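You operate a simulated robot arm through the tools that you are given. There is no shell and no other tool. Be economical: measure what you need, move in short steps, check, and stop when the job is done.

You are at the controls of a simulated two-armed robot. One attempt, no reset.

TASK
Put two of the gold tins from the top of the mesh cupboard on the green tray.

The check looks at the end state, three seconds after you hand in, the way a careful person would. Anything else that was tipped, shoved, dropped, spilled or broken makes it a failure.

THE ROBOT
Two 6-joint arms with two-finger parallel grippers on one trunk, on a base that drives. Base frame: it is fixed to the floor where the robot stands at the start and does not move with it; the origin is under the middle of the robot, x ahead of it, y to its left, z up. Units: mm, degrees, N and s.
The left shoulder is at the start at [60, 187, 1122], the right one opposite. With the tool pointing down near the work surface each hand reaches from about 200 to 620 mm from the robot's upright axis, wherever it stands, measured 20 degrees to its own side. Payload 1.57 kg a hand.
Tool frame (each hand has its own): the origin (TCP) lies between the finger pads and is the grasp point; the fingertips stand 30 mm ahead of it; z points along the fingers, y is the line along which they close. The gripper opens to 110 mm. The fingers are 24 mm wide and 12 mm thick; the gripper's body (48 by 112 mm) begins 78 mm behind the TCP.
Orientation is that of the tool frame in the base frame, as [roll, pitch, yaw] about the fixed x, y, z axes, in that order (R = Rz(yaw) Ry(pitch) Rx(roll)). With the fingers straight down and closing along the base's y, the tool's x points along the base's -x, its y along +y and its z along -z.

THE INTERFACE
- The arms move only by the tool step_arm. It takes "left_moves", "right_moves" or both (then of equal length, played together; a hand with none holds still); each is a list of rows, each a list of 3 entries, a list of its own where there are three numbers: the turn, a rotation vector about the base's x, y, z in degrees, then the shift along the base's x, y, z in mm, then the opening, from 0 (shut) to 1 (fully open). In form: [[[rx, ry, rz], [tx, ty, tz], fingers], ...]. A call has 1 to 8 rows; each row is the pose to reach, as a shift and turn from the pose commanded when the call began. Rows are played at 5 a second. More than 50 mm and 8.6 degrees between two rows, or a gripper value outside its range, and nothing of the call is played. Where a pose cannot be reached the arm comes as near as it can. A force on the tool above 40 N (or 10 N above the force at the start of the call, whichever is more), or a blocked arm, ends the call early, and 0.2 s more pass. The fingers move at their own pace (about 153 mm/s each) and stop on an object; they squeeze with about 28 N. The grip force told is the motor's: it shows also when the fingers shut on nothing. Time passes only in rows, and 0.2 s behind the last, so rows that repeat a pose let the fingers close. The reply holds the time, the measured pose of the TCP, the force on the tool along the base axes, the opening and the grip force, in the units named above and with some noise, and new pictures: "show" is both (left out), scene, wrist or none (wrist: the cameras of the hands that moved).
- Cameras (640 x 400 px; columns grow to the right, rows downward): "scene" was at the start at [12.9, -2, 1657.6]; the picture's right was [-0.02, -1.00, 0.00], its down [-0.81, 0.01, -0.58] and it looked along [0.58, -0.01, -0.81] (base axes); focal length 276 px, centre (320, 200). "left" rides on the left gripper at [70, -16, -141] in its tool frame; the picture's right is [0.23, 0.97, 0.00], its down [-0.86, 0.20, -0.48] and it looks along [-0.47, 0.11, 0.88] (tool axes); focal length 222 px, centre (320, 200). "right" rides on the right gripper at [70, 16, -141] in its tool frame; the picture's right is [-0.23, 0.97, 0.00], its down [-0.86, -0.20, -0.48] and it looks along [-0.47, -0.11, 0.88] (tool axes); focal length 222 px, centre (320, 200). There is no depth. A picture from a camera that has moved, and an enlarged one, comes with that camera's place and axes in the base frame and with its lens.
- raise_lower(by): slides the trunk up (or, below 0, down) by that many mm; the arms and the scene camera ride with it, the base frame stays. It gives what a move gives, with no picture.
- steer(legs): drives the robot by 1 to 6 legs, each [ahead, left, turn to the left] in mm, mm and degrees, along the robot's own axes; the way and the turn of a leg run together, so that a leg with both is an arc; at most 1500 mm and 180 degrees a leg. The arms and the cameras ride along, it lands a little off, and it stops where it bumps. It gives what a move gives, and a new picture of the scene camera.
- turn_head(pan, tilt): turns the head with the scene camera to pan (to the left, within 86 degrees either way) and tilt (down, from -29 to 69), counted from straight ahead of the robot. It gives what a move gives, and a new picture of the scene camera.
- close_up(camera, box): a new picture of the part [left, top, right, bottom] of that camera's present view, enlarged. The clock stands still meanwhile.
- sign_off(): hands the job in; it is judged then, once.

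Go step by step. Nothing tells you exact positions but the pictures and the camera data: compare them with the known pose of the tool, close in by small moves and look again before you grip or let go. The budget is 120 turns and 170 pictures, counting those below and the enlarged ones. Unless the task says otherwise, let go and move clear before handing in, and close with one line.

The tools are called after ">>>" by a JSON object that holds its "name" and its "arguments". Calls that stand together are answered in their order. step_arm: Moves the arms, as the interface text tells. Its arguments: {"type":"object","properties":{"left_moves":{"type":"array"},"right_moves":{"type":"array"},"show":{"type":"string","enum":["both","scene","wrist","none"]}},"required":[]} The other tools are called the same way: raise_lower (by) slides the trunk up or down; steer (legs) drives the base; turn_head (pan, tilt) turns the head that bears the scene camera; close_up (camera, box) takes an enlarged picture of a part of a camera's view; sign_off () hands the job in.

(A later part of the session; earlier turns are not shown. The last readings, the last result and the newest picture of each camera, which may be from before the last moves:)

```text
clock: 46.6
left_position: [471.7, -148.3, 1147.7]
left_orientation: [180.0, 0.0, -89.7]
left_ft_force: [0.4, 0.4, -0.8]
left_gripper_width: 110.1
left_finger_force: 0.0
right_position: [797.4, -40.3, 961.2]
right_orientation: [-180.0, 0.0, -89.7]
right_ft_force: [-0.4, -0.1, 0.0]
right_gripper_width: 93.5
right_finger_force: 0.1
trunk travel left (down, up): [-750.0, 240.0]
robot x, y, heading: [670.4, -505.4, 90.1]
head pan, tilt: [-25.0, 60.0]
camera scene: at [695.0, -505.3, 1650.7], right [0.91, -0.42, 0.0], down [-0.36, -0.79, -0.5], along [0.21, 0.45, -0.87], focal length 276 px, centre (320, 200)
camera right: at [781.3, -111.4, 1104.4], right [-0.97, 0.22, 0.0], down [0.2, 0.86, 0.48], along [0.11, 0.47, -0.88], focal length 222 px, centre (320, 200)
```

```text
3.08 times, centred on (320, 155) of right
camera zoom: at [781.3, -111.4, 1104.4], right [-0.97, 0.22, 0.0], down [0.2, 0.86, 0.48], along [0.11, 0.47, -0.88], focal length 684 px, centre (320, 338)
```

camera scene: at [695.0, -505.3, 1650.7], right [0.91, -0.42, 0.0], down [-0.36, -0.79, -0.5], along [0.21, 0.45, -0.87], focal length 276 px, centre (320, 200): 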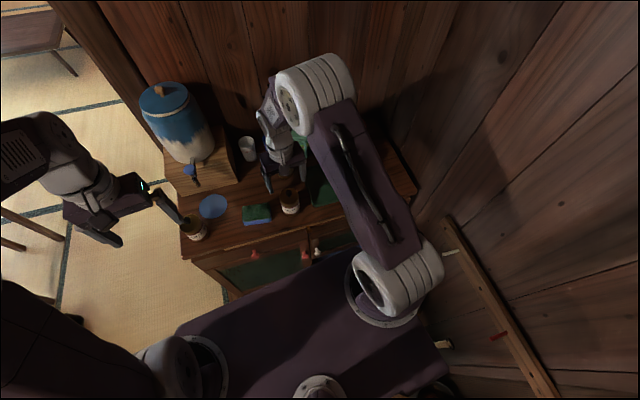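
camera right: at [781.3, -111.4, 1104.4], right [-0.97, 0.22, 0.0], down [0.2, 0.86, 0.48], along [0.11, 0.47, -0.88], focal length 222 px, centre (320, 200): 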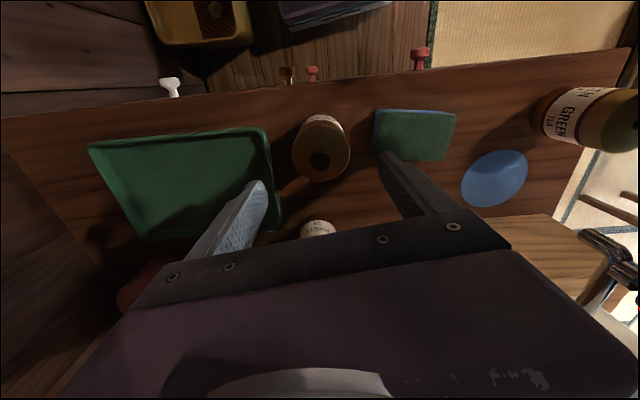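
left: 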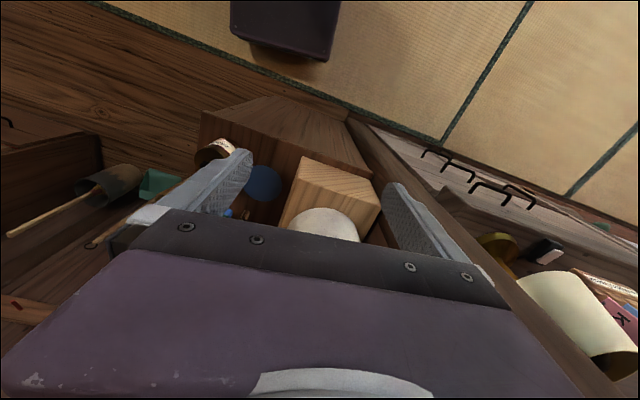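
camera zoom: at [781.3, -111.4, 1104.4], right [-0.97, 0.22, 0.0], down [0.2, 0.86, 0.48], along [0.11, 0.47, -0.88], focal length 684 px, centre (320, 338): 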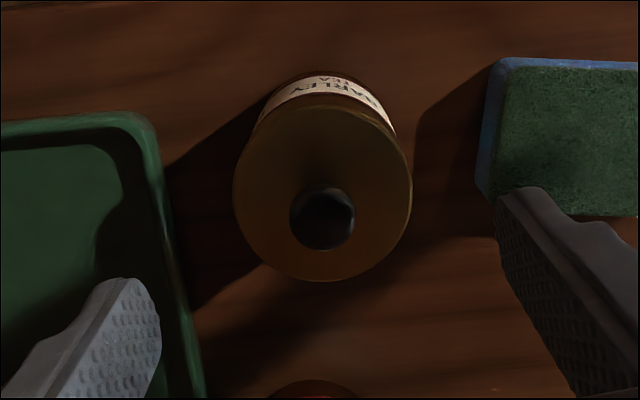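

The lid is seated properly again. Now I'll pull back and tilt the hand 50° forward, so the pads grip only the tin body below the lid.

>>> {"name": "step_arm", "arguments": {"right_moves": [[[7, 0, 0], [0, -20, 0], 0.85], [[14, 0, 0], [0, -40, 0], 0.85], [[21, 0, 0], [0, -60, 0], 0.85], [[28, 0, 0], [0, -80, -10], 0.85], [[35, 0, 0], [0, -90, -30], 0.85], [[42, 0, 0], [0, -95, -50], 0.85], [[50, 0, 0], [0, -100, -75], 0.85], [[50, 0, 0], [0, -100, -75], 0.85]]}}

```text
clock: 48.4
left_position: [472.4, -148.4, 1146.9]
left_orientation: [180.0, -0.1, -89.6]
left_ft_force: [-0.9, -0.1, -0.1]
left_gripper_width: 110.2
left_finger_force: 0.1
right_position: [750.1, -85.6, 989.6]
right_orientation: [-179.1, 46.8, -89.7]
right_ft_force: [0.1, -0.9, 0.0]
right_gripper_width: 93.6
right_finger_force: 0.1
right hand out of reach, approached as far as the arm can: row 2, 3, 5, 6, 7, 8
trunk travel left (down, up): [-750.0, 240.0]
robot x, y, heading: [665.7, -506.2, 90.5]
head pan, tilt: [-25.0, 60.0]
camera scene: at [695.8, -503.9, 1650.7], right [0.91, -0.42, 0.0], down [-0.36, -0.79, -0.5], along [0.21, 0.45, -0.87], focal length 276 px, centre (320, 200)
camera right: at [731.4, -237.8, 1035.3], right [-0.97, 0.16, 0.15], down [0.19, 0.23, 0.95], along [0.12, 0.96, -0.26], focal length 222 px, centre (320, 200)
```

scene: 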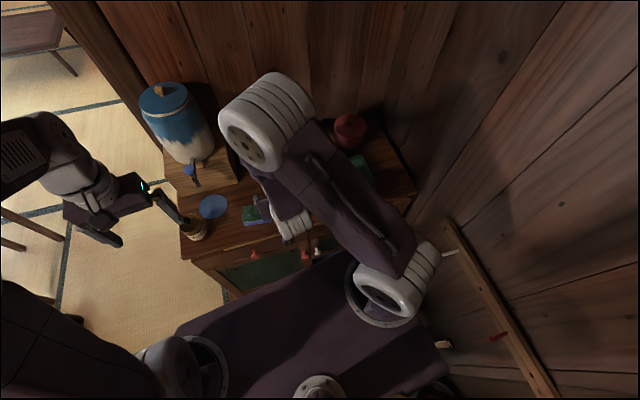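
right: 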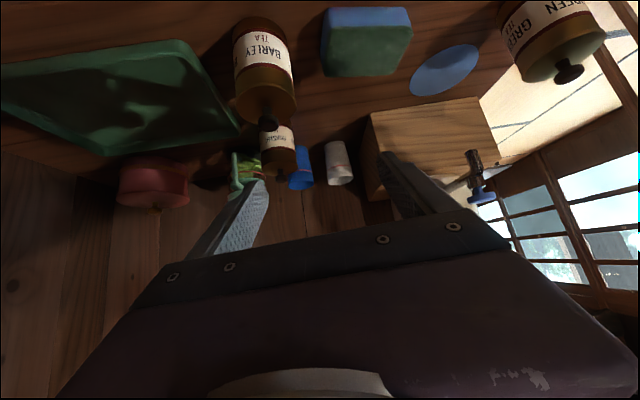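

The arm is too folded up for this tilt. I'll back the base off by 150 mm and lower the trunk a little to give it room.

>>> {"name": "steer", "arguments": {"legs": [[-150, 0, 0]]}}

>>> {"name": "raise_lower", "arguments": {"by": -60}}

```text
clock: 49.8
left_position: [472.2, -297.6, 1147.9]
left_orientation: [180.0, -0.1, -89.7]
left_ft_force: [0.5, 0.1, 0.0]
left_gripper_width: 110.1
left_finger_force: 0.1
right_position: [751.1, -234.9, 988.6]
right_orientation: [-179.0, 46.7, -89.7]
right_ft_force: [0.2, 0.1, -0.8]
right_gripper_width: 93.4
right_finger_force: 0.0
trunk travel left (down, up): [-750.0, 240.0]
robot x, y, heading: [668.2, -655.2, 90.3]
head pan, tilt: [-25.0, 60.0]
camera scene: at [695.6, -653.5, 1650.7], right [0.91, -0.42, 0.0], down [-0.36, -0.79, -0.5], along [0.21, 0.45, -0.87], focal length 276 px, centre (320, 200)
```

scene: 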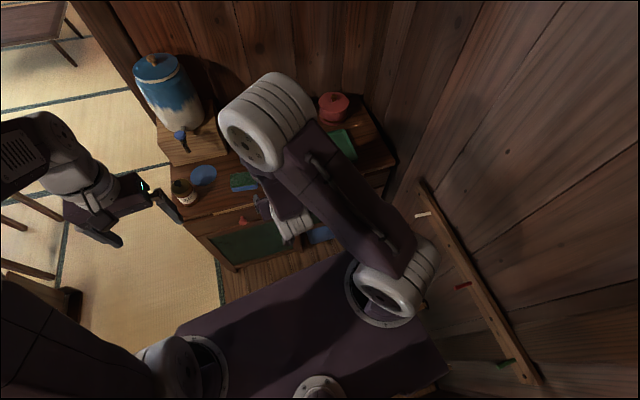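

```text
clock: 50.8
left_position: [471.7, -299.7, 1086.8]
left_orientation: [-179.9, -0.1, -89.6]
left_ft_force: [0.1, 0.7, 0.2]
left_gripper_width: 110.0
left_finger_force: 0.2
right_position: [751.1, -236.6, 929.7]
right_orientation: [-178.9, 46.8, -89.7]
right_ft_force: [0.1, 0.2, -0.7]
right_gripper_width: 93.4
right_finger_force: 0.0
trunk travel left (down, up): [-690.0, 300.0]
robot x, y, heading: [668.6, -654.4, 90.0]
head pan, tilt: [-25.0, 60.0]
```

Now a null move, to see which pose the arm counts as commanded.

>>> {"name": "step_arm", "arguments": {"right_moves": [[[0, 0, 0], [0, 0, 0], 0.85], [[0, 0, 0], [0, 0, 0], 0.85]], "show": "none"}}

```text
clock: 51.4
left_position: [471.7, -300.2, 1086.9]
left_orientation: [-179.9, 0.0, -89.7]
left_ft_force: [0.8, -0.3, -0.1]
left_gripper_width: 110.3
left_finger_force: 0.1
right_position: [750.1, -236.6, 929.5]
right_orientation: [-179.0, 46.8, -89.5]
right_ft_force: [-0.6, 0.7, -0.1]
right_gripper_width: 93.7
right_finger_force: 0.1
trunk travel left (down, up): [-690.0, 300.0]
robot x, y, heading: [667.3, -655.6, 90.2]
head pan, tilt: [-25.0, 60.0]
```

The commanded pose equals the measured one. I'll move to a pre-grasp in front of the barley tin.

>>> {"name": "step_arm", "arguments": {"right_moves": [[[1, 0, 0], [20, 20, 0], 0.85], [[2, 0, 0], [46, 50, -10], 0.85], [[3, 0, 0], [46, 75, -30], 0.85], [[3, 0, 0], [46, 92, -50], 0.85], [[3, 0, 0], [46, 92, -50], 0.85]]}}

```text
clock: 52.6
left_position: [473.0, -300.1, 1087.7]
left_orientation: [180.0, 0.0, -89.7]
left_ft_force: [0.3, -0.8, 0.3]
left_gripper_width: 109.8
left_finger_force: 0.0
right_position: [795.3, -146.4, 880.3]
right_orientation: [-179.0, 49.9, -89.7]
right_ft_force: [-0.2, 0.5, 0.1]
right_gripper_width: 93.7
right_finger_force: 0.1
trunk travel left (down, up): [-690.0, 300.0]
robot x, y, heading: [668.5, -651.7, 90.5]
head pan, tilt: [-25.0, 60.0]
camera scene: at [695.8, -657.0, 1590.7], right [0.91, -0.42, 0.0], down [-0.36, -0.79, -0.5], along [0.21, 0.45, -0.87], focal length 276 px, centre (320, 200)
camera right: at [776.4, -300.7, 917.8], right [-0.97, 0.15, 0.16], down [0.19, 0.18, 0.96], along [0.12, 0.97, -0.21], focal length 222 px, centre (320, 200)
```

scene: 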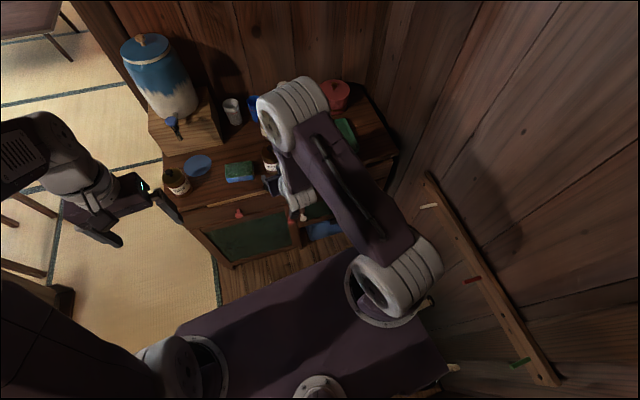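
right: 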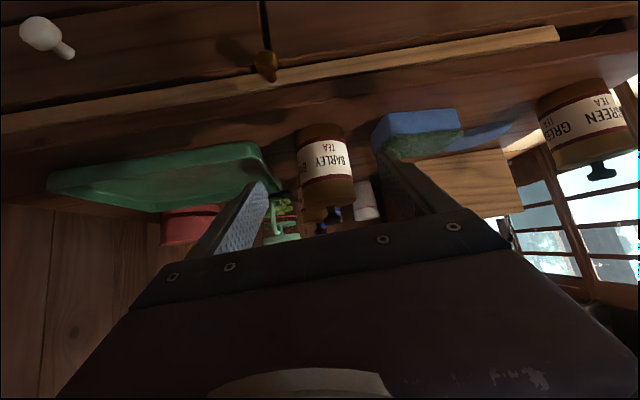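

The hand now looks almost level at the tin. I'll zoom to measure the lid skirt height and the alignment.

>>> {"name": "close_up", "arguments": {"camera": "right", "box": [220, 100, 420, 225]}}

```text
3.20 times, centred on (320, 162) of right
camera zoom: at [776.4, -300.7, 917.8], right [-0.97, 0.15, 0.16], down [0.19, 0.18, 0.96], along [0.12, 0.97, -0.21], focal length 711 px, centre (320, 320)
```

zoom: 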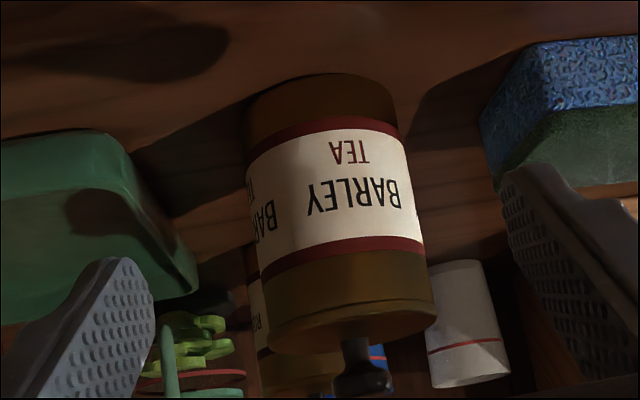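

The lid is thin and starts about 75 mm up, so gripping at z about 815 stays well below it. Alignment in x is good, so I'll move in.

>>> {"name": "step_arm", "arguments": {"right_moves": [[[0, 0, 0], [0, 30, -15], 0.85], [[0, 0, 0], [0, 60, -32], 0.85], [[0, 0, 0], [0, 85, -50], 0.85], [[0, 0, 0], [0, 104, -64], 0.85], [[0, 0, 0], [0, 104, -64], 0.85]]}}

>>> {"name": "close_up", "arguments": {"camera": "right", "box": [200, 60, 440, 220]}}

```text
clock: 53.8
left_position: [473.5, -300.4, 1087.1]
left_orientation: [180.0, -0.1, -89.8]
left_ft_force: [-0.6, 0.1, -0.8]
left_gripper_width: 110.0
left_finger_force: 0.0
right_position: [797.5, -41.4, 815.9]
right_orientation: [-179.0, 49.8, -89.6]
right_ft_force: [0.4, 0.3, -0.1]
right_gripper_width: 93.4
right_finger_force: 0.1
trunk travel left (down, up): [-690.0, 300.0]
robot x, y, heading: [669.0, -657.2, 90.2]
head pan, tilt: [-25.0, 60.0]
camera scene: at [695.5, -657.0, 1590.7], right [0.91, -0.42, 0.0], down [-0.36, -0.79, -0.5], along [0.21, 0.45, -0.87], focal length 276 px, centre (320, 200)
camera right: at [777.9, -196.3, 853.7], right [-0.97, 0.15, 0.16], down [0.19, 0.18, 0.96], along [0.12, 0.97, -0.21], focal length 222 px, centre (320, 200)
```

scene: 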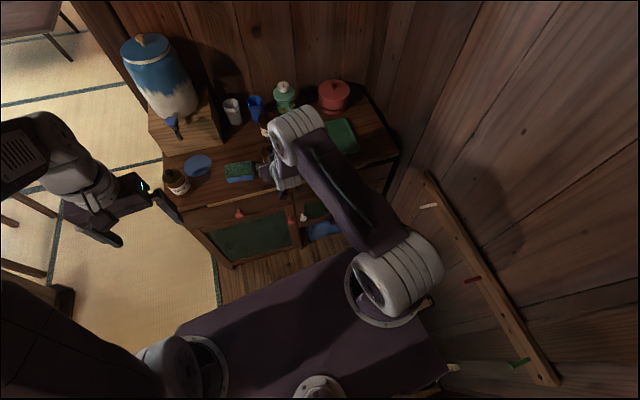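
right: 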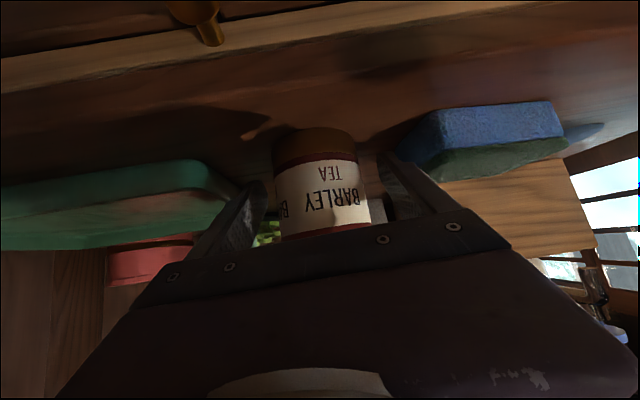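

```text
2.50 times, centred on (320, 140) of right
camera zoom: at [777.9, -196.3, 853.7], right [-0.97, 0.15, 0.16], down [0.19, 0.18, 0.96], along [0.12, 0.97, -0.21], focal length 555 px, centre (320, 350)
```

zoom: 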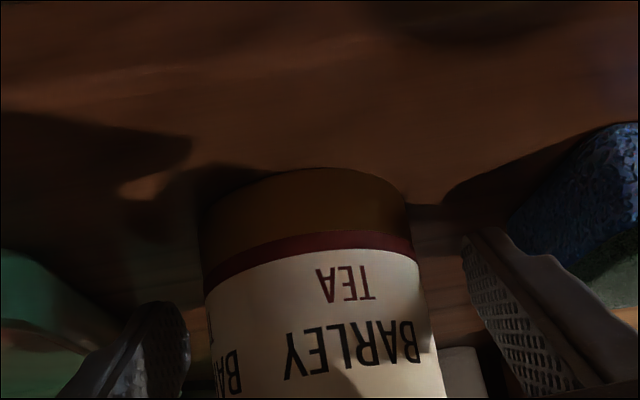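

The fingers straddle the body, so I'll close and lift 30 mm to test.

>>> {"name": "step_arm", "arguments": {"right_moves": [[[0, 0, 0], [0, 0, 0], 0.6], [[0, 0, 0], [0, 0, 0], 0.4], [[0, 0, 0], [0, 0, 0], 0.4], [[0, 0, 0], [0, 0, 0], 0.4], [[0, 0, 0], [0, 0, 15], 0.4], [[0, 0, 0], [0, 0, 35], 0.4], [[0, 0, 0], [0, 0, 35], 0.4]]}}

>>> {"name": "close_up", "arguments": {"camera": "scene", "box": [230, 90, 330, 210]}}

```text
clock: 55.4
left_position: [472.7, -298.5, 1087.8]
left_orientation: [-180.0, -0.1, -89.7]
left_ft_force: [0.8, -0.8, 0.2]
left_gripper_width: 109.8
left_finger_force: 0.0
right_position: [794.5, -40.7, 850.6]
right_orientation: [-179.0, 49.8, -89.6]
right_ft_force: [-0.3, -0.5, -3.7]
right_gripper_width: 57.3
right_finger_force: 28.2
trunk travel left (down, up): [-690.0, 300.0]
robot x, y, heading: [668.0, -657.8, 90.3]
head pan, tilt: [-25.0, 60.0]
camera scene: at [695.9, -655.2, 1590.7], right [0.91, -0.42, 0.0], down [-0.36, -0.79, -0.5], along [0.21, 0.45, -0.87], focal length 276 px, centre (320, 200)
camera right: at [777.1, -195.2, 888.4], right [-0.97, 0.15, 0.16], down [0.19, 0.19, 0.96], along [0.12, 0.97, -0.21], focal length 222 px, centre (320, 200)
```

scene: 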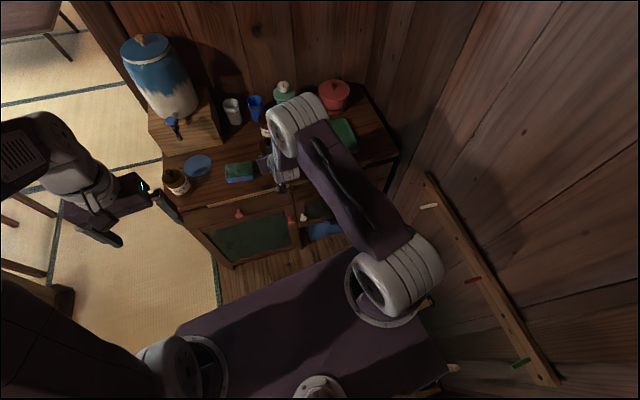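
right: 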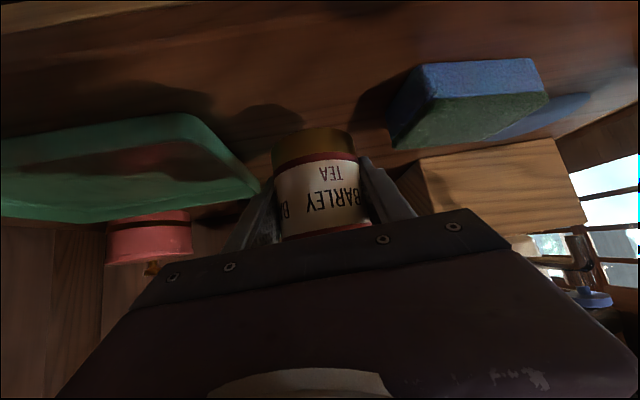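

```text
3.33 times, centred on (280, 150) of scene
camera zoom: at [695.9, -655.2, 1590.7], right [0.91, -0.42, 0.0], down [-0.36, -0.79, -0.5], along [0.21, 0.45, -0.87], focal length 921 px, centre (453, 367)
```

zoom: 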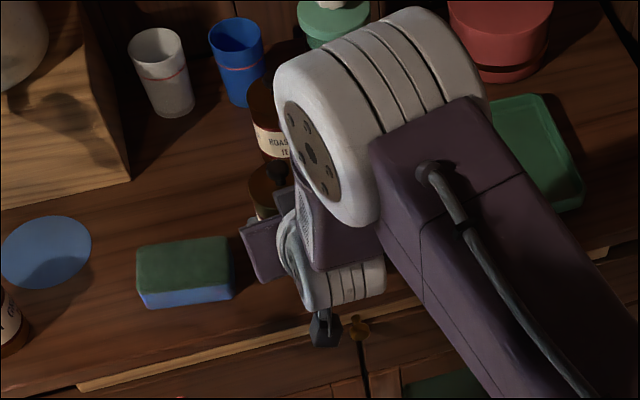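

The whole tin is up with its lid on, about 3.7 N. I'll carry it over the far half of the tray at TCP height 885.

>>> {"name": "step_arm", "arguments": {"right_moves": [[[0, 0, 0], [0, 0, 35], 0.4], [[0, 0, 0], [45, 5, 35], 0.4], [[0, 0, 0], [90, 10, 35], 0.4], [[0, 0, 0], [135, 15, 35], 0.4], [[0, 0, 0], [180, 20, 35], 0.4], [[0, 0, 0], [220, 25, 35], 0.4], [[0, 0, 0], [245, 28, 35], 0.4], [[0, 0, 0], [245, 28, 35], 0.4]]}}

>>> {"name": "close_up", "arguments": {"camera": "right", "box": [100, 60, 500, 260]}}

>>> {"name": "close_up", "arguments": {"camera": "scene", "box": [260, 70, 420, 190]}}

```text
clock: 57.2
left_position: [472.4, -297.7, 1087.8]
left_orientation: [180.0, 0.0, -89.7]
left_ft_force: [0.8, 0.6, 0.6]
left_gripper_width: 109.9
left_finger_force: 0.1
right_position: [1044.1, -13.1, 886.0]
right_orientation: [-179.0, 49.8, -89.6]
right_ft_force: [-0.3, 0.7, -2.9]
right_gripper_width: 57.2
right_finger_force: 28.0
trunk travel left (down, up): [-690.0, 300.0]
robot x, y, heading: [667.1, -657.6, 90.3]
head pan, tilt: [-25.0, 60.0]
camera scene: at [695.8, -655.5, 1590.7], right [0.91, -0.42, 0.0], down [-0.36, -0.79, -0.5], along [0.21, 0.45, -0.87], focal length 276 px, centre (320, 200)
camera right: at [1024.4, -167.0, 923.5], right [-0.97, 0.15, 0.16], down [0.19, 0.19, 0.96], along [0.12, 0.97, -0.21], focal length 222 px, centre (320, 200)
```

scene: 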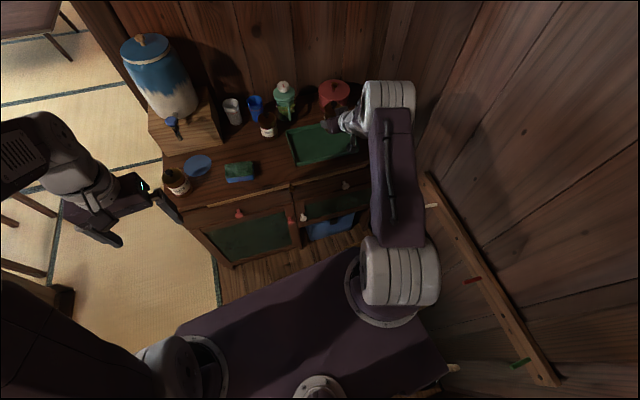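
right: 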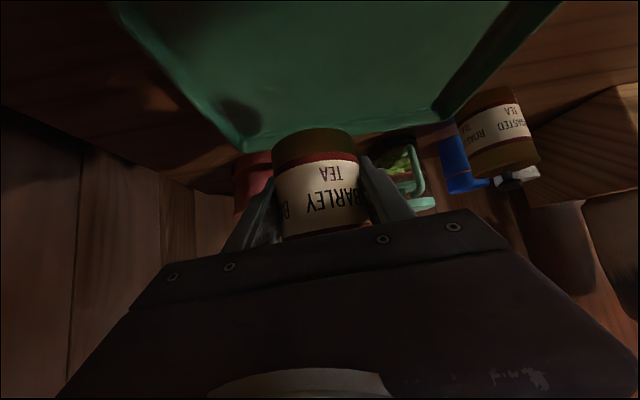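

```text
1.60 times, centred on (300, 160) of right
camera zoom: at [1024.4, -167.0, 923.5], right [-0.97, 0.15, 0.16], down [0.19, 0.19, 0.96], along [0.12, 0.97, -0.21], focal length 355 px, centre (352, 264)
```

zoom: 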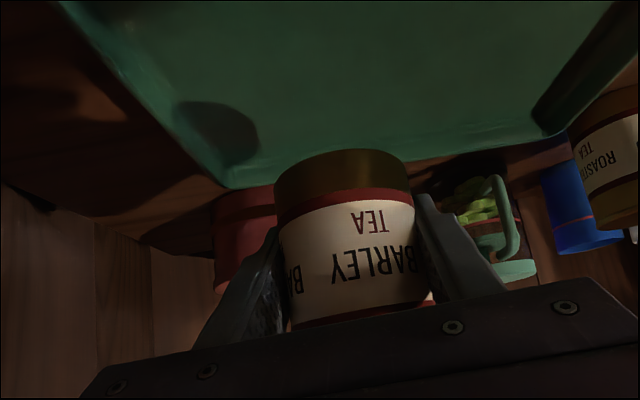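

```text
3.33 times, centred on (340, 130) of scene
camera zoom: at [695.8, -655.5, 1590.7], right [0.91, -0.42, 0.0], down [-0.36, -0.79, -0.5], along [0.21, 0.45, -0.87], focal length 921 px, centre (253, 433)
```

zoom: 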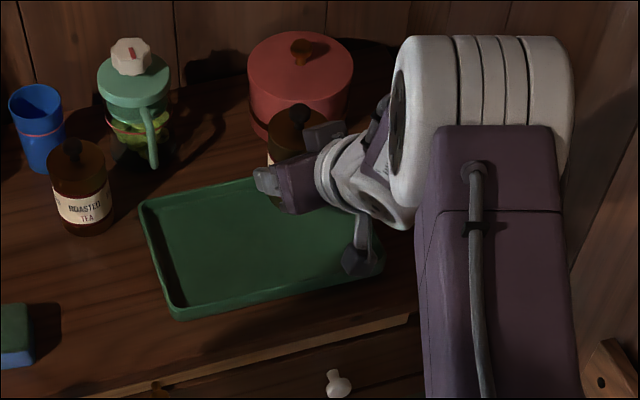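

The position over the tray agrees with both views, with the tray's middle at y about -12 here. I'll lower to just above the tray floor.

>>> {"name": "step_arm", "arguments": {"right_moves": [[[0, 0, 0], [-2, 0, -25], 0.4], [[0, 0, 0], [-2, 0, -45], 0.4], [[0, 0, 0], [-2, 0, -56], 0.4], [[0, 0, 0], [-2, 0, -61], 0.4], [[0, 0, 0], [-2, 0, -61], 0.4]]}}

>>> {"name": "step_arm", "arguments": {"right_moves": [[[0, 0, 0], [0, 0, -2], 0.4], [[0, 0, 0], [0, 0, -2], 0.4]], "show": "none"}}

```text
clock: 58.4
left_position: [472.9, -299.4, 1086.9]
left_orientation: [180.0, 0.1, -89.6]
left_ft_force: [0.9, 1.0, 0.1]
left_gripper_width: 110.0
left_finger_force: 0.0
right_position: [1041.2, -11.8, 824.3]
right_orientation: [-179.0, 49.7, -89.5]
right_ft_force: [0.2, 0.6, -2.8]
right_gripper_width: 57.2
right_finger_force: 28.4
trunk travel left (down, up): [-690.0, 300.0]
robot x, y, heading: [669.6, -658.9, 90.3]
head pan, tilt: [-25.0, 60.0]
camera scene: at [696.1, -655.8, 1590.7], right [0.91, -0.42, 0.0], down [-0.36, -0.79, -0.5], along [0.21, 0.45, -0.87], focal length 276 px, centre (320, 200)
camera right: at [1022.3, -166.4, 862.1], right [-0.97, 0.15, 0.16], down [0.19, 0.18, 0.96], along [0.12, 0.97, -0.21], focal length 222 px, centre (320, 200)
```

scene: 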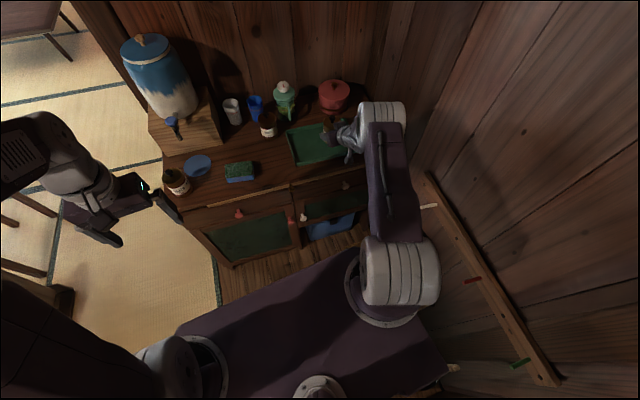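
right: 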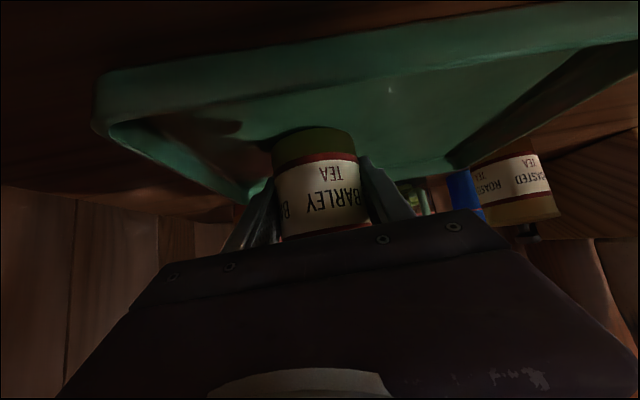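

```text
clock: 59.0
left_position: [472.4, -299.0, 1087.1]
left_orientation: [179.9, 0.0, -89.7]
left_ft_force: [0.3, -0.4, 0.0]
left_gripper_width: 110.0
left_finger_force: 0.1
right_position: [1039.9, -11.9, 821.7]
right_orientation: [-179.0, 49.7, -89.5]
right_ft_force: [-0.1, 0.3, -3.8]
right_gripper_width: 57.0
right_finger_force: 27.8
trunk travel left (down, up): [-690.0, 300.0]
robot x, y, heading: [665.2, -660.1, 90.3]
head pan, tilt: [-25.0, 60.0]
```

No contact yet, so I'll lower in millimetre steps.

>>> {"name": "step_arm", "arguments": {"right_moves": [[[0, 0, 0], [0, 0, -1], 0.4], [[0, 0, 0], [0, 0, -2], 0.4], [[0, 0, 0], [0, 0, -2], 0.4]], "show": "none"}}

>>> {"name": "close_up", "arguments": {"camera": "right", "box": [220, 80, 420, 205]}}

```text
clock: 59.8
left_position: [472.4, -300.2, 1088.4]
left_orientation: [-179.9, 0.1, -89.7]
left_ft_force: [-0.1, 0.3, -0.7]
left_gripper_width: 110.2
left_finger_force: 0.0
right_position: [1039.4, -13.1, 821.0]
right_orientation: [-178.9, 50.0, -89.6]
right_ft_force: [2.8, 2.5, 3.8]
right_gripper_width: 57.2
right_finger_force: 28.1
trunk travel left (down, up): [-690.0, 300.0]
robot x, y, heading: [671.1, -657.7, 90.3]
head pan, tilt: [-25.0, 60.0]
```

```text
3.20 times, centred on (320, 142) of right
camera zoom: at [1020.9, -167.4, 859.0], right [-0.97, 0.15, 0.16], down [0.19, 0.18, 0.96], along [0.12, 0.97, -0.21], focal length 711 px, centre (320, 384)
```

zoom: 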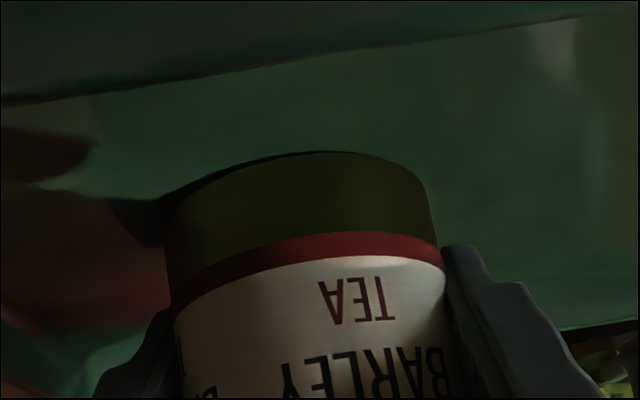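

Contact made: the vertical force went from -3.8 N to +3.8 N. I'll open a little and back out along the tool axis.

>>> {"name": "step_arm", "arguments": {"right_moves": [[[0, 0, 0], [0, 0, 0], 0.55], [[0, 0, 0], [0, 0, 0], 0.7], [[0, 0, 0], [0, 0, 0], 0.7], [[0, 0, 0], [0, -20, 15], 0.7], [[0, 0, 0], [0, -48, 38], 0.7], [[0, 0, 0], [0, -80, 70], 0.7], [[0, 0, 0], [-10, -110, 105], 0.7], [[0, 0, 0], [-20, -120, 130], 0.7]]}}

>>> {"name": "close_up", "arguments": {"camera": "scene", "box": [260, 70, 420, 190]}}

```text
clock: 61.6
left_position: [471.5, -300.0, 1088.7]
left_orientation: [179.9, 0.0, -89.7]
left_ft_force: [0.3, -0.2, 0.9]
left_gripper_width: 109.6
left_finger_force: 0.1
right_position: [1018.9, -133.1, 949.8]
right_orientation: [-178.9, 49.9, -89.4]
right_ft_force: [0.3, 0.7, 0.6]
right_gripper_width: 77.1
right_finger_force: 0.1
trunk travel left (down, up): [-690.0, 300.0]
robot x, y, heading: [668.9, -655.4, 90.4]
head pan, tilt: [-25.0, 60.0]
camera scene: at [694.9, -656.8, 1590.7], right [0.91, -0.42, 0.0], down [-0.36, -0.79, -0.5], along [0.21, 0.45, -0.87], focal length 276 px, centre (320, 200)
camera right: at [1000.3, -288.3, 988.0], right [-0.97, 0.15, 0.16], down [0.19, 0.18, 0.96], along [0.12, 0.97, -0.21], focal length 222 px, centre (320, 200)
```

scene: 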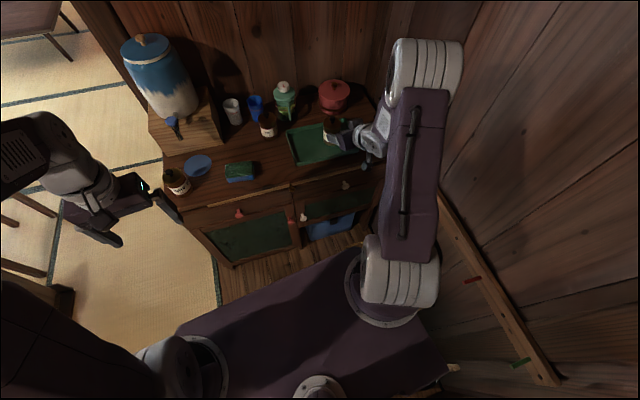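
right: 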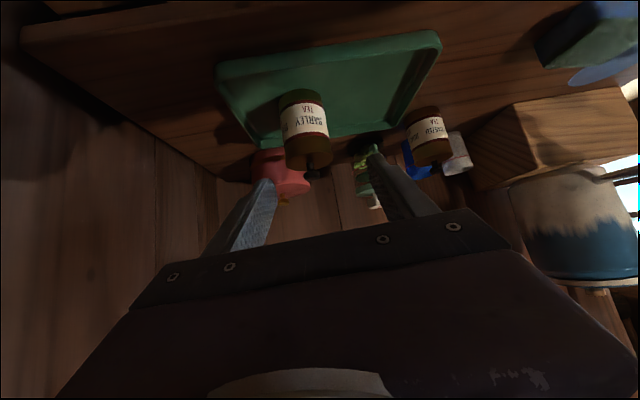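

```text
3.33 times, centred on (340, 130) of scene
camera zoom: at [694.9, -656.8, 1590.7], right [0.91, -0.42, 0.0], down [-0.36, -0.79, -0.5], along [0.21, 0.45, -0.87], focal length 921 px, centre (253, 433)
```

zoom: 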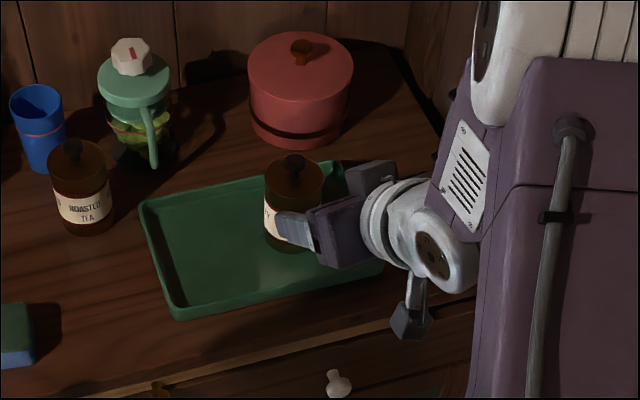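

The barley tin stands in the tray with its lid on. The roasted tin at about (835,103) has enough free space around it, so I'll move to a pre-grasp in front of it.

>>> {"name": "step_arm", "arguments": {"right_moves": [[[0, 0, 0], [-40, 0, 0], 0.7], [[0, 0, 0], [-85, 0, 0], 0.7], [[0, 0, 0], [-130, 15, 0], 0.7], [[0, 0, 0], [-160, 50, -10], 0.7], [[0, 0, 0], [-184, 90, -25], 0.7], [[0, 0, 0], [-184, 128, -45], 0.7], [[0, 0, 0], [-184, 133, -65], 0.7], [[0, 0, 0], [-184, 133, -65], 0.7]]}}

>>> {"name": "close_up", "arguments": {"camera": "right", "box": [200, 80, 440, 230]}}

>>> {"name": "close_up", "arguments": {"camera": "scene", "box": [220, 70, 380, 190]}}

```text
clock: 63.4
left_position: [472.4, -300.1, 1087.8]
left_orientation: [180.0, 0.0, -89.7]
left_ft_force: [0.8, 0.2, -0.1]
left_gripper_width: 109.9
left_finger_force: 0.1
right_position: [836.7, -1.2, 886.5]
right_orientation: [-179.1, 49.8, -89.6]
right_ft_force: [0.0, -0.2, 0.4]
right_gripper_width: 77.1
right_finger_force: 0.1
trunk travel left (down, up): [-690.0, 300.0]
robot x, y, heading: [666.9, -655.9, 90.1]
head pan, tilt: [-25.0, 60.0]
camera scene: at [695.5, -656.7, 1590.7], right [0.91, -0.42, 0.0], down [-0.36, -0.79, -0.5], along [0.21, 0.45, -0.87], focal length 276 px, centre (320, 200)
camera right: at [818.0, -155.9, 924.6], right [-0.97, 0.15, 0.16], down [0.19, 0.18, 0.96], along [0.12, 0.97, -0.21], focal length 222 px, centre (320, 200)
```

scene: 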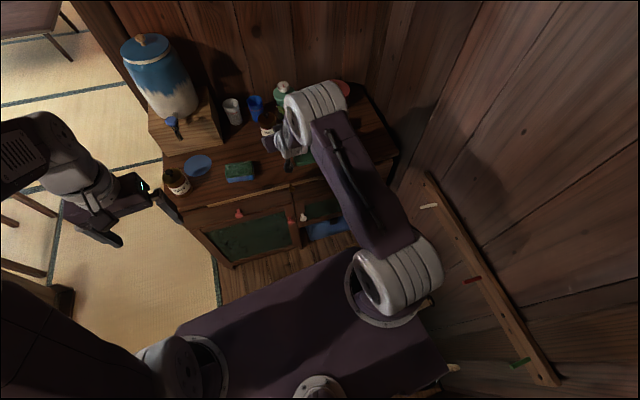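
right: 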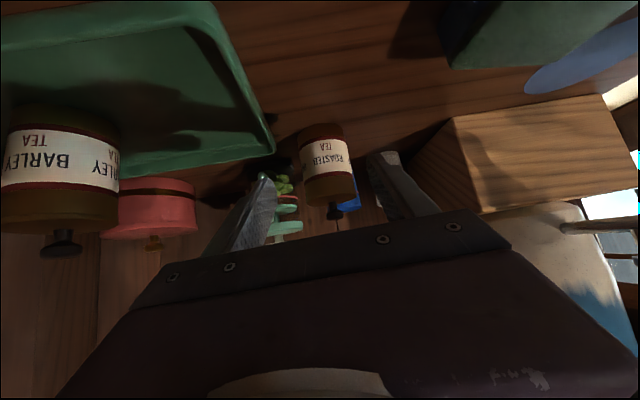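

```text
2.67 times, centred on (320, 155) of right
camera zoom: at [818.0, -155.9, 924.6], right [-0.97, 0.15, 0.16], down [0.19, 0.18, 0.96], along [0.12, 0.97, -0.21], focal length 592 px, centre (320, 320)
```

zoom: 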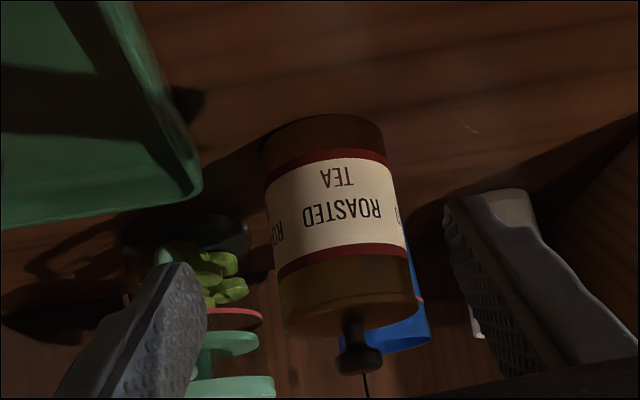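

```text
3.33 times, centred on (300, 130) of scene
camera zoom: at [695.5, -656.7, 1590.7], right [0.91, -0.42, 0.0], down [-0.36, -0.79, -0.5], along [0.21, 0.45, -0.87], focal length 921 px, centre (387, 433)
```

zoom: 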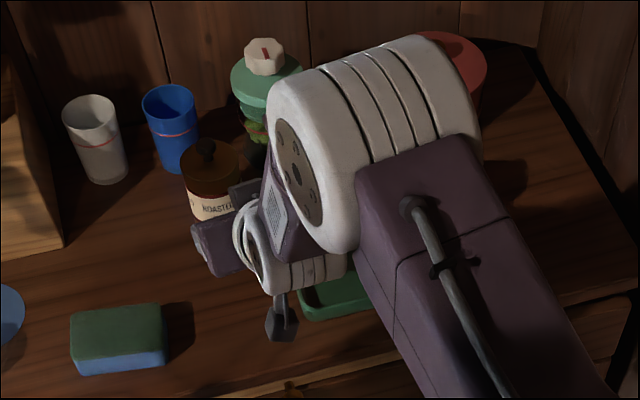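

The roasted tin is at about (834,110). The tray corner is about 8 mm from the outer finger, so I'll grip slightly higher (z about 822) and come down with a moderate opening.

>>> {"name": "step_arm", "arguments": {"right_moves": [[[0, 0, 0], [-2, 35, -5], 0.7], [[0, 0, 0], [-2, 70, -10], 0.7], [[0, 0, 0], [-2, 95, -20], 0.7], [[0, 0, 0], [-2, 109, -30], 0.7], [[0, 0, 0], [-2, 109, -30], 0.7]]}}

>>> {"name": "close_up", "arguments": {"camera": "right", "box": [200, 80, 440, 230]}}

>>> {"name": "close_up", "arguments": {"camera": "scene", "box": [220, 70, 340, 160]}}

```text
clock: 64.6
left_position: [473.5, -298.5, 1088.1]
left_orientation: [180.0, 0.1, -89.7]
left_ft_force: [-0.6, -0.3, -0.5]
left_gripper_width: 110.1
left_finger_force: 0.0
right_position: [818.0, 100.3, 866.4]
right_orientation: [177.2, 51.1, -89.7]
right_ft_force: [1.2, 1.4, 0.6]
right_gripper_width: 77.8
right_finger_force: 0.3
right hand out of reach, approached as far as the arm can: row 3, 4
trunk travel left (down, up): [-690.0, 300.0]
robot x, y, heading: [665.1, -656.0, 90.5]
head pan, tilt: [-25.0, 60.0]
camera scene: at [695.9, -656.3, 1590.7], right [0.91, -0.42, 0.0], down [-0.36, -0.79, -0.5], along [0.21, 0.45, -0.87], focal length 276 px, centre (320, 200)
camera right: at [809.5, -55.1, 902.4], right [-0.97, 0.1, 0.21], down [0.22, 0.17, 0.96], along [0.06, 0.98, -0.19], focal length 222 px, centre (320, 200)
```

scene: 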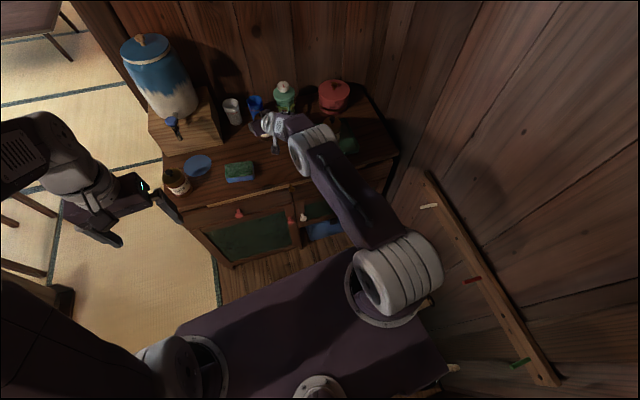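
right: 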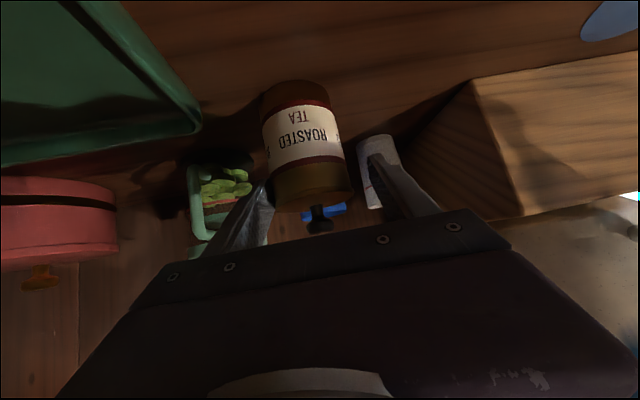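

```text
2.67 times, centred on (320, 155) of right
camera zoom: at [809.5, -55.1, 902.4], right [-0.97, 0.1, 0.21], down [0.22, 0.17, 0.96], along [0.06, 0.98, -0.19], focal length 592 px, centre (320, 320)
```

zoom: 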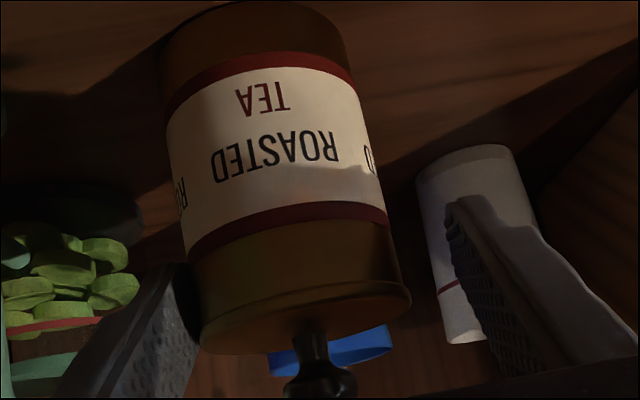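

```text
4.44 times, centred on (280, 115) of scene
camera zoom: at [695.9, -656.3, 1590.7], right [0.91, -0.42, 0.0], down [-0.36, -0.79, -0.5], along [0.21, 0.45, -0.87], focal length 1228 px, centre (498, 578)
```

zoom: 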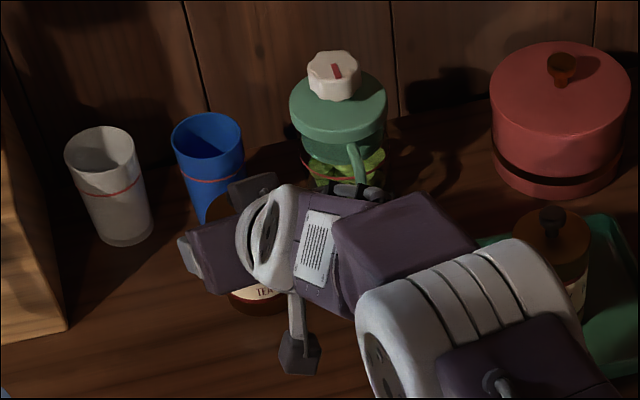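

The arm ran out of reach just short of the tin. I'll back the hand out along its path with the orientation squared up, then drive 80 mm closer.

>>> {"name": "step_arm", "arguments": {"right_moves": [[[0, 0, 0], [0, -20, 8], 0.7], [[0, 0, 0], [3, -50, 16], 0.7], [[0, -1.2, -1.5], [10, -80, 20], 0.7], [[-1, -2.4, -2.9], [17, -110, 20], 0.7], [[-1, -2.4, -2.9], [17, -150, 20], 0.7], [[-1, -2.4, -2.9], [17, -180, 20], 0.7], [[-1, -2.4, -2.9], [17, -180, 20], 0.7]]}}

>>> {"name": "close_up", "arguments": {"camera": "scene", "box": [220, 70, 380, 190]}}

```text
clock: 66.2
left_position: [473.1, -299.5, 1087.7]
left_orientation: [180.0, 0.1, -89.7]
left_ft_force: [0.3, 0.9, -0.3]
left_gripper_width: 110.0
left_finger_force: 0.1
right_position: [850.5, -72.5, 873.7]
right_orientation: [-175.3, 48.8, -89.7]
right_ft_force: [0.0, 0.4, 0.9]
right_gripper_width: 77.0
right_finger_force: 0.0
trunk travel left (down, up): [-690.0, 300.0]
robot x, y, heading: [666.6, -655.2, 90.3]
head pan, tilt: [-25.0, 60.0]
camera scene: at [695.8, -655.8, 1590.7], right [0.91, -0.42, 0.0], down [-0.36, -0.79, -0.5], along [0.21, 0.45, -0.87], focal length 276 px, centre (320, 200)
camera right: at [822.8, -225.5, 913.9], right [-0.97, 0.2, 0.12], down [0.16, 0.19, 0.97], along [0.18, 0.96, -0.22], focal length 222 px, centre (320, 200)
```

scene: 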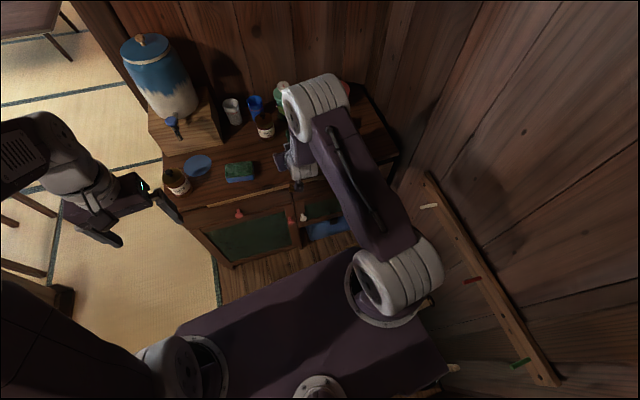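
right: 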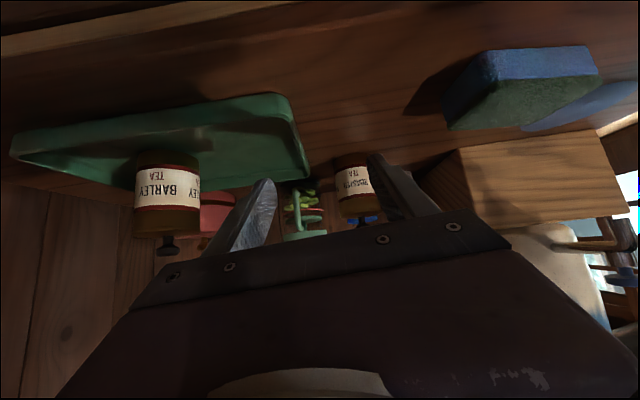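

```text
3.33 times, centred on (300, 130) of scene
camera zoom: at [695.8, -655.8, 1590.7], right [0.91, -0.42, 0.0], down [-0.36, -0.79, -0.5], along [0.21, 0.45, -0.87], focal length 921 px, centre (387, 433)
```

zoom: 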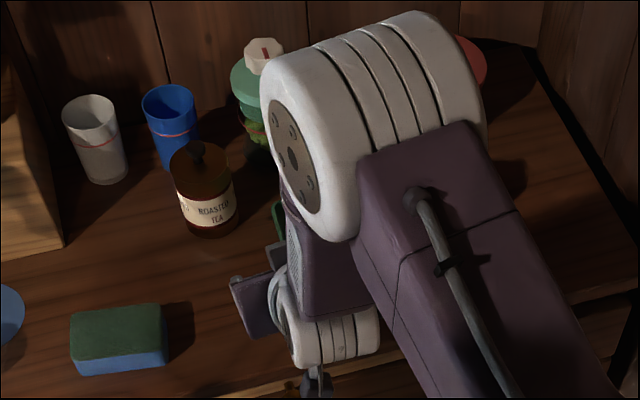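

The tin slid about a centimetre but is upright and closed. I'll drive 90 mm ahead, then square up the hand.

>>> {"name": "steer", "arguments": {"legs": [[90, 0, 0]]}}

>>> {"name": "step_arm", "arguments": {"right_moves": [[[0.5, 1.2, 1.5], [-10, 0, 5], 0.7], [[1, 2.4, 2.9], [-20, 0, 10], 0.7], [[1, 2.4, 2.9], [-20, 0, 10], 0.7]]}}

>>> {"name": "close_up", "arguments": {"camera": "right", "box": [200, 60, 440, 210]}}

```text
clock: 67.3
left_position: [473.5, -210.5, 1089.1]
left_orientation: [-179.9, 0.0, -89.8]
left_ft_force: [0.0, -0.2, 0.4]
left_gripper_width: 110.3
left_finger_force: 0.1
right_position: [852.7, 15.6, 874.7]
right_orientation: [-175.2, 48.8, -89.9]
right_ft_force: [0.2, 0.8, 0.8]
right_gripper_width: 76.6
right_finger_force: 0.0
trunk travel left (down, up): [-690.0, 300.0]
robot x, y, heading: [668.4, -567.9, 90.1]
head pan, tilt: [-25.0, 60.0]
camera scene: at [695.4, -568.0, 1590.7], right [0.91, -0.42, 0.0], down [-0.36, -0.79, -0.5], along [0.21, 0.45, -0.87], focal length 276 px, centre (320, 200)
```

scene: 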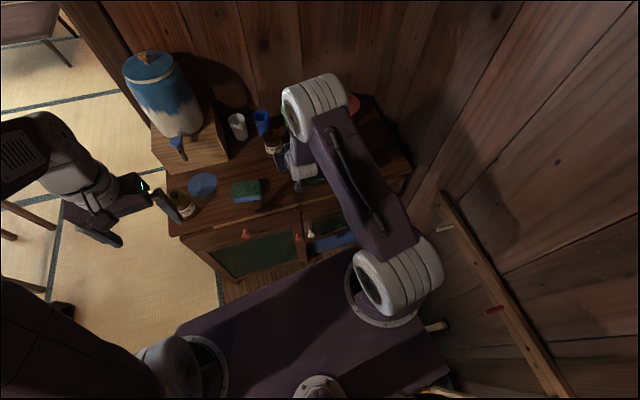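

```text
clock: 68.1
left_position: [472.7, -210.8, 1088.2]
left_orientation: [-180.0, -0.2, -89.9]
left_ft_force: [-0.4, 0.8, 0.1]
left_gripper_width: 109.9
left_finger_force: 0.1
right_position: [832.3, 14.1, 885.5]
right_orientation: [-179.0, 49.8, -89.8]
right_ft_force: [-0.7, 0.4, 0.0]
right_gripper_width: 77.3
right_finger_force: 0.1
trunk travel left (down, up): [-690.0, 300.0]
robot x, y, heading: [668.5, -565.8, 90.3]
head pan, tilt: [-25.0, 60.0]
camera scene: at [695.6, -567.6, 1590.7], right [0.91, -0.42, 0.0], down [-0.36, -0.79, -0.5], along [0.21, 0.45, -0.87], focal length 276 px, centre (320, 200)
camera right: at [813.1, -139.4, 922.3], right [-0.97, 0.16, 0.16], down [0.19, 0.18, 0.96], along [0.12, 0.97, -0.21], focal length 222 px, centre (320, 200)
```

scene: 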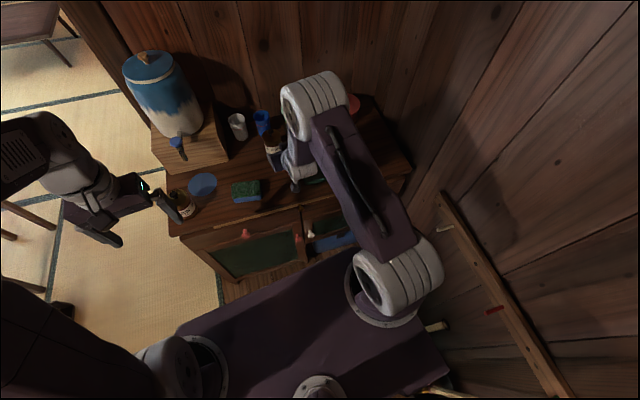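
right: 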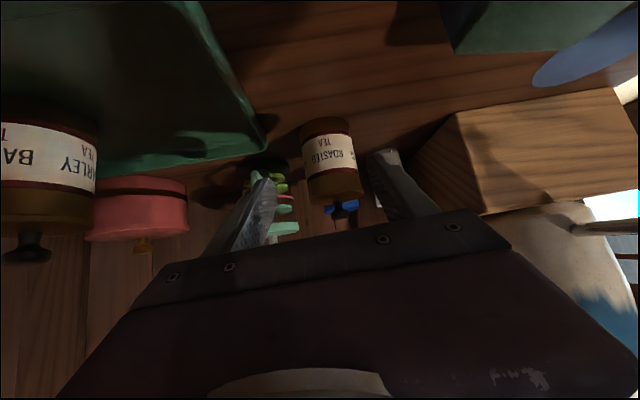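

```text
2.67 times, centred on (320, 135) of right
camera zoom: at [813.1, -139.4, 922.3], right [-0.97, 0.16, 0.16], down [0.19, 0.18, 0.96], along [0.12, 0.97, -0.21], focal length 592 px, centre (320, 373)
```

zoom: 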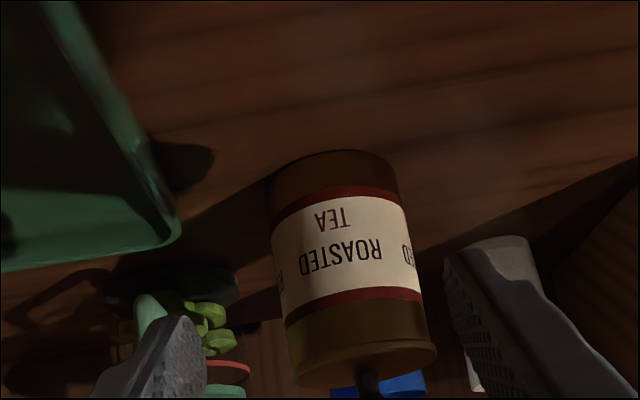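

The roasted tin is now at about (823,114), and this spot is within reach. I'll move in above the grip height first, then down.

>>> {"name": "step_arm", "arguments": {"right_moves": [[[0, 0, 0], [-9, 30, -10], 0.75], [[0, 0, 0], [-9, 65, -20], 0.75], [[0, 0, 0], [-9, 90, -35], 0.75], [[0, 0, 0], [-9, 100, -50], 0.75], [[0, 0, 0], [-9, 100, -64], 0.75], [[0, 0, 0], [-9, 100, -64], 0.75]]}}

>>> {"name": "close_up", "arguments": {"camera": "right", "box": [200, 60, 440, 210]}}

```text
clock: 69.5
left_position: [472.8, -212.3, 1086.8]
left_orientation: [180.0, -0.1, -89.9]
left_ft_force: [0.1, -0.2, 0.8]
left_gripper_width: 110.1
left_finger_force: 0.1
right_position: [823.8, 113.9, 818.6]
right_orientation: [-179.1, 49.8, -89.9]
right_ft_force: [-0.7, -0.7, -0.6]
right_gripper_width: 82.5
right_finger_force: 0.1
trunk travel left (down, up): [-690.0, 300.0]
robot x, y, heading: [667.4, -563.5, 90.3]
head pan, tilt: [-25.0, 60.0]
camera scene: at [695.3, -568.0, 1590.7], right [0.91, -0.42, 0.0], down [-0.36, -0.79, -0.5], along [0.21, 0.45, -0.87], focal length 276 px, centre (320, 200)
camera right: at [804.9, -40.5, 857.2], right [-0.97, 0.16, 0.16], down [0.19, 0.18, 0.96], along [0.12, 0.97, -0.21], focal length 222 px, centre (320, 200)
```

scene: 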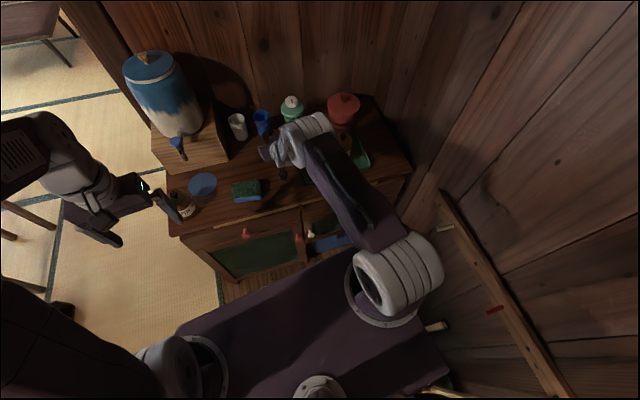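
right: 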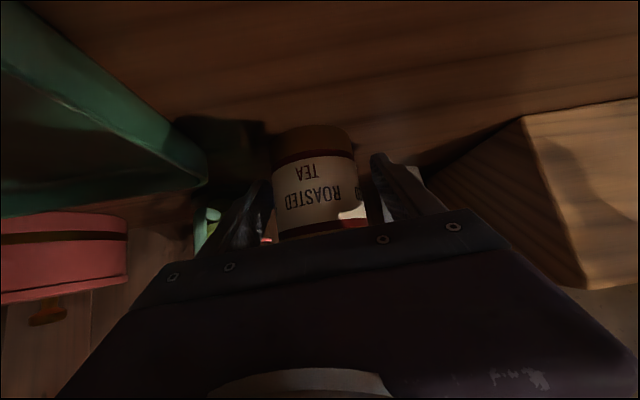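

```text
2.67 times, centred on (320, 135) of right
camera zoom: at [804.9, -40.5, 857.2], right [-0.97, 0.16, 0.16], down [0.19, 0.18, 0.96], along [0.12, 0.97, -0.21], focal length 592 px, centre (320, 373)
```

zoom: 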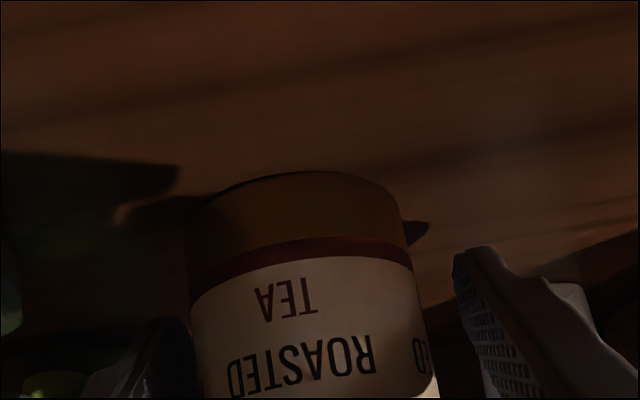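

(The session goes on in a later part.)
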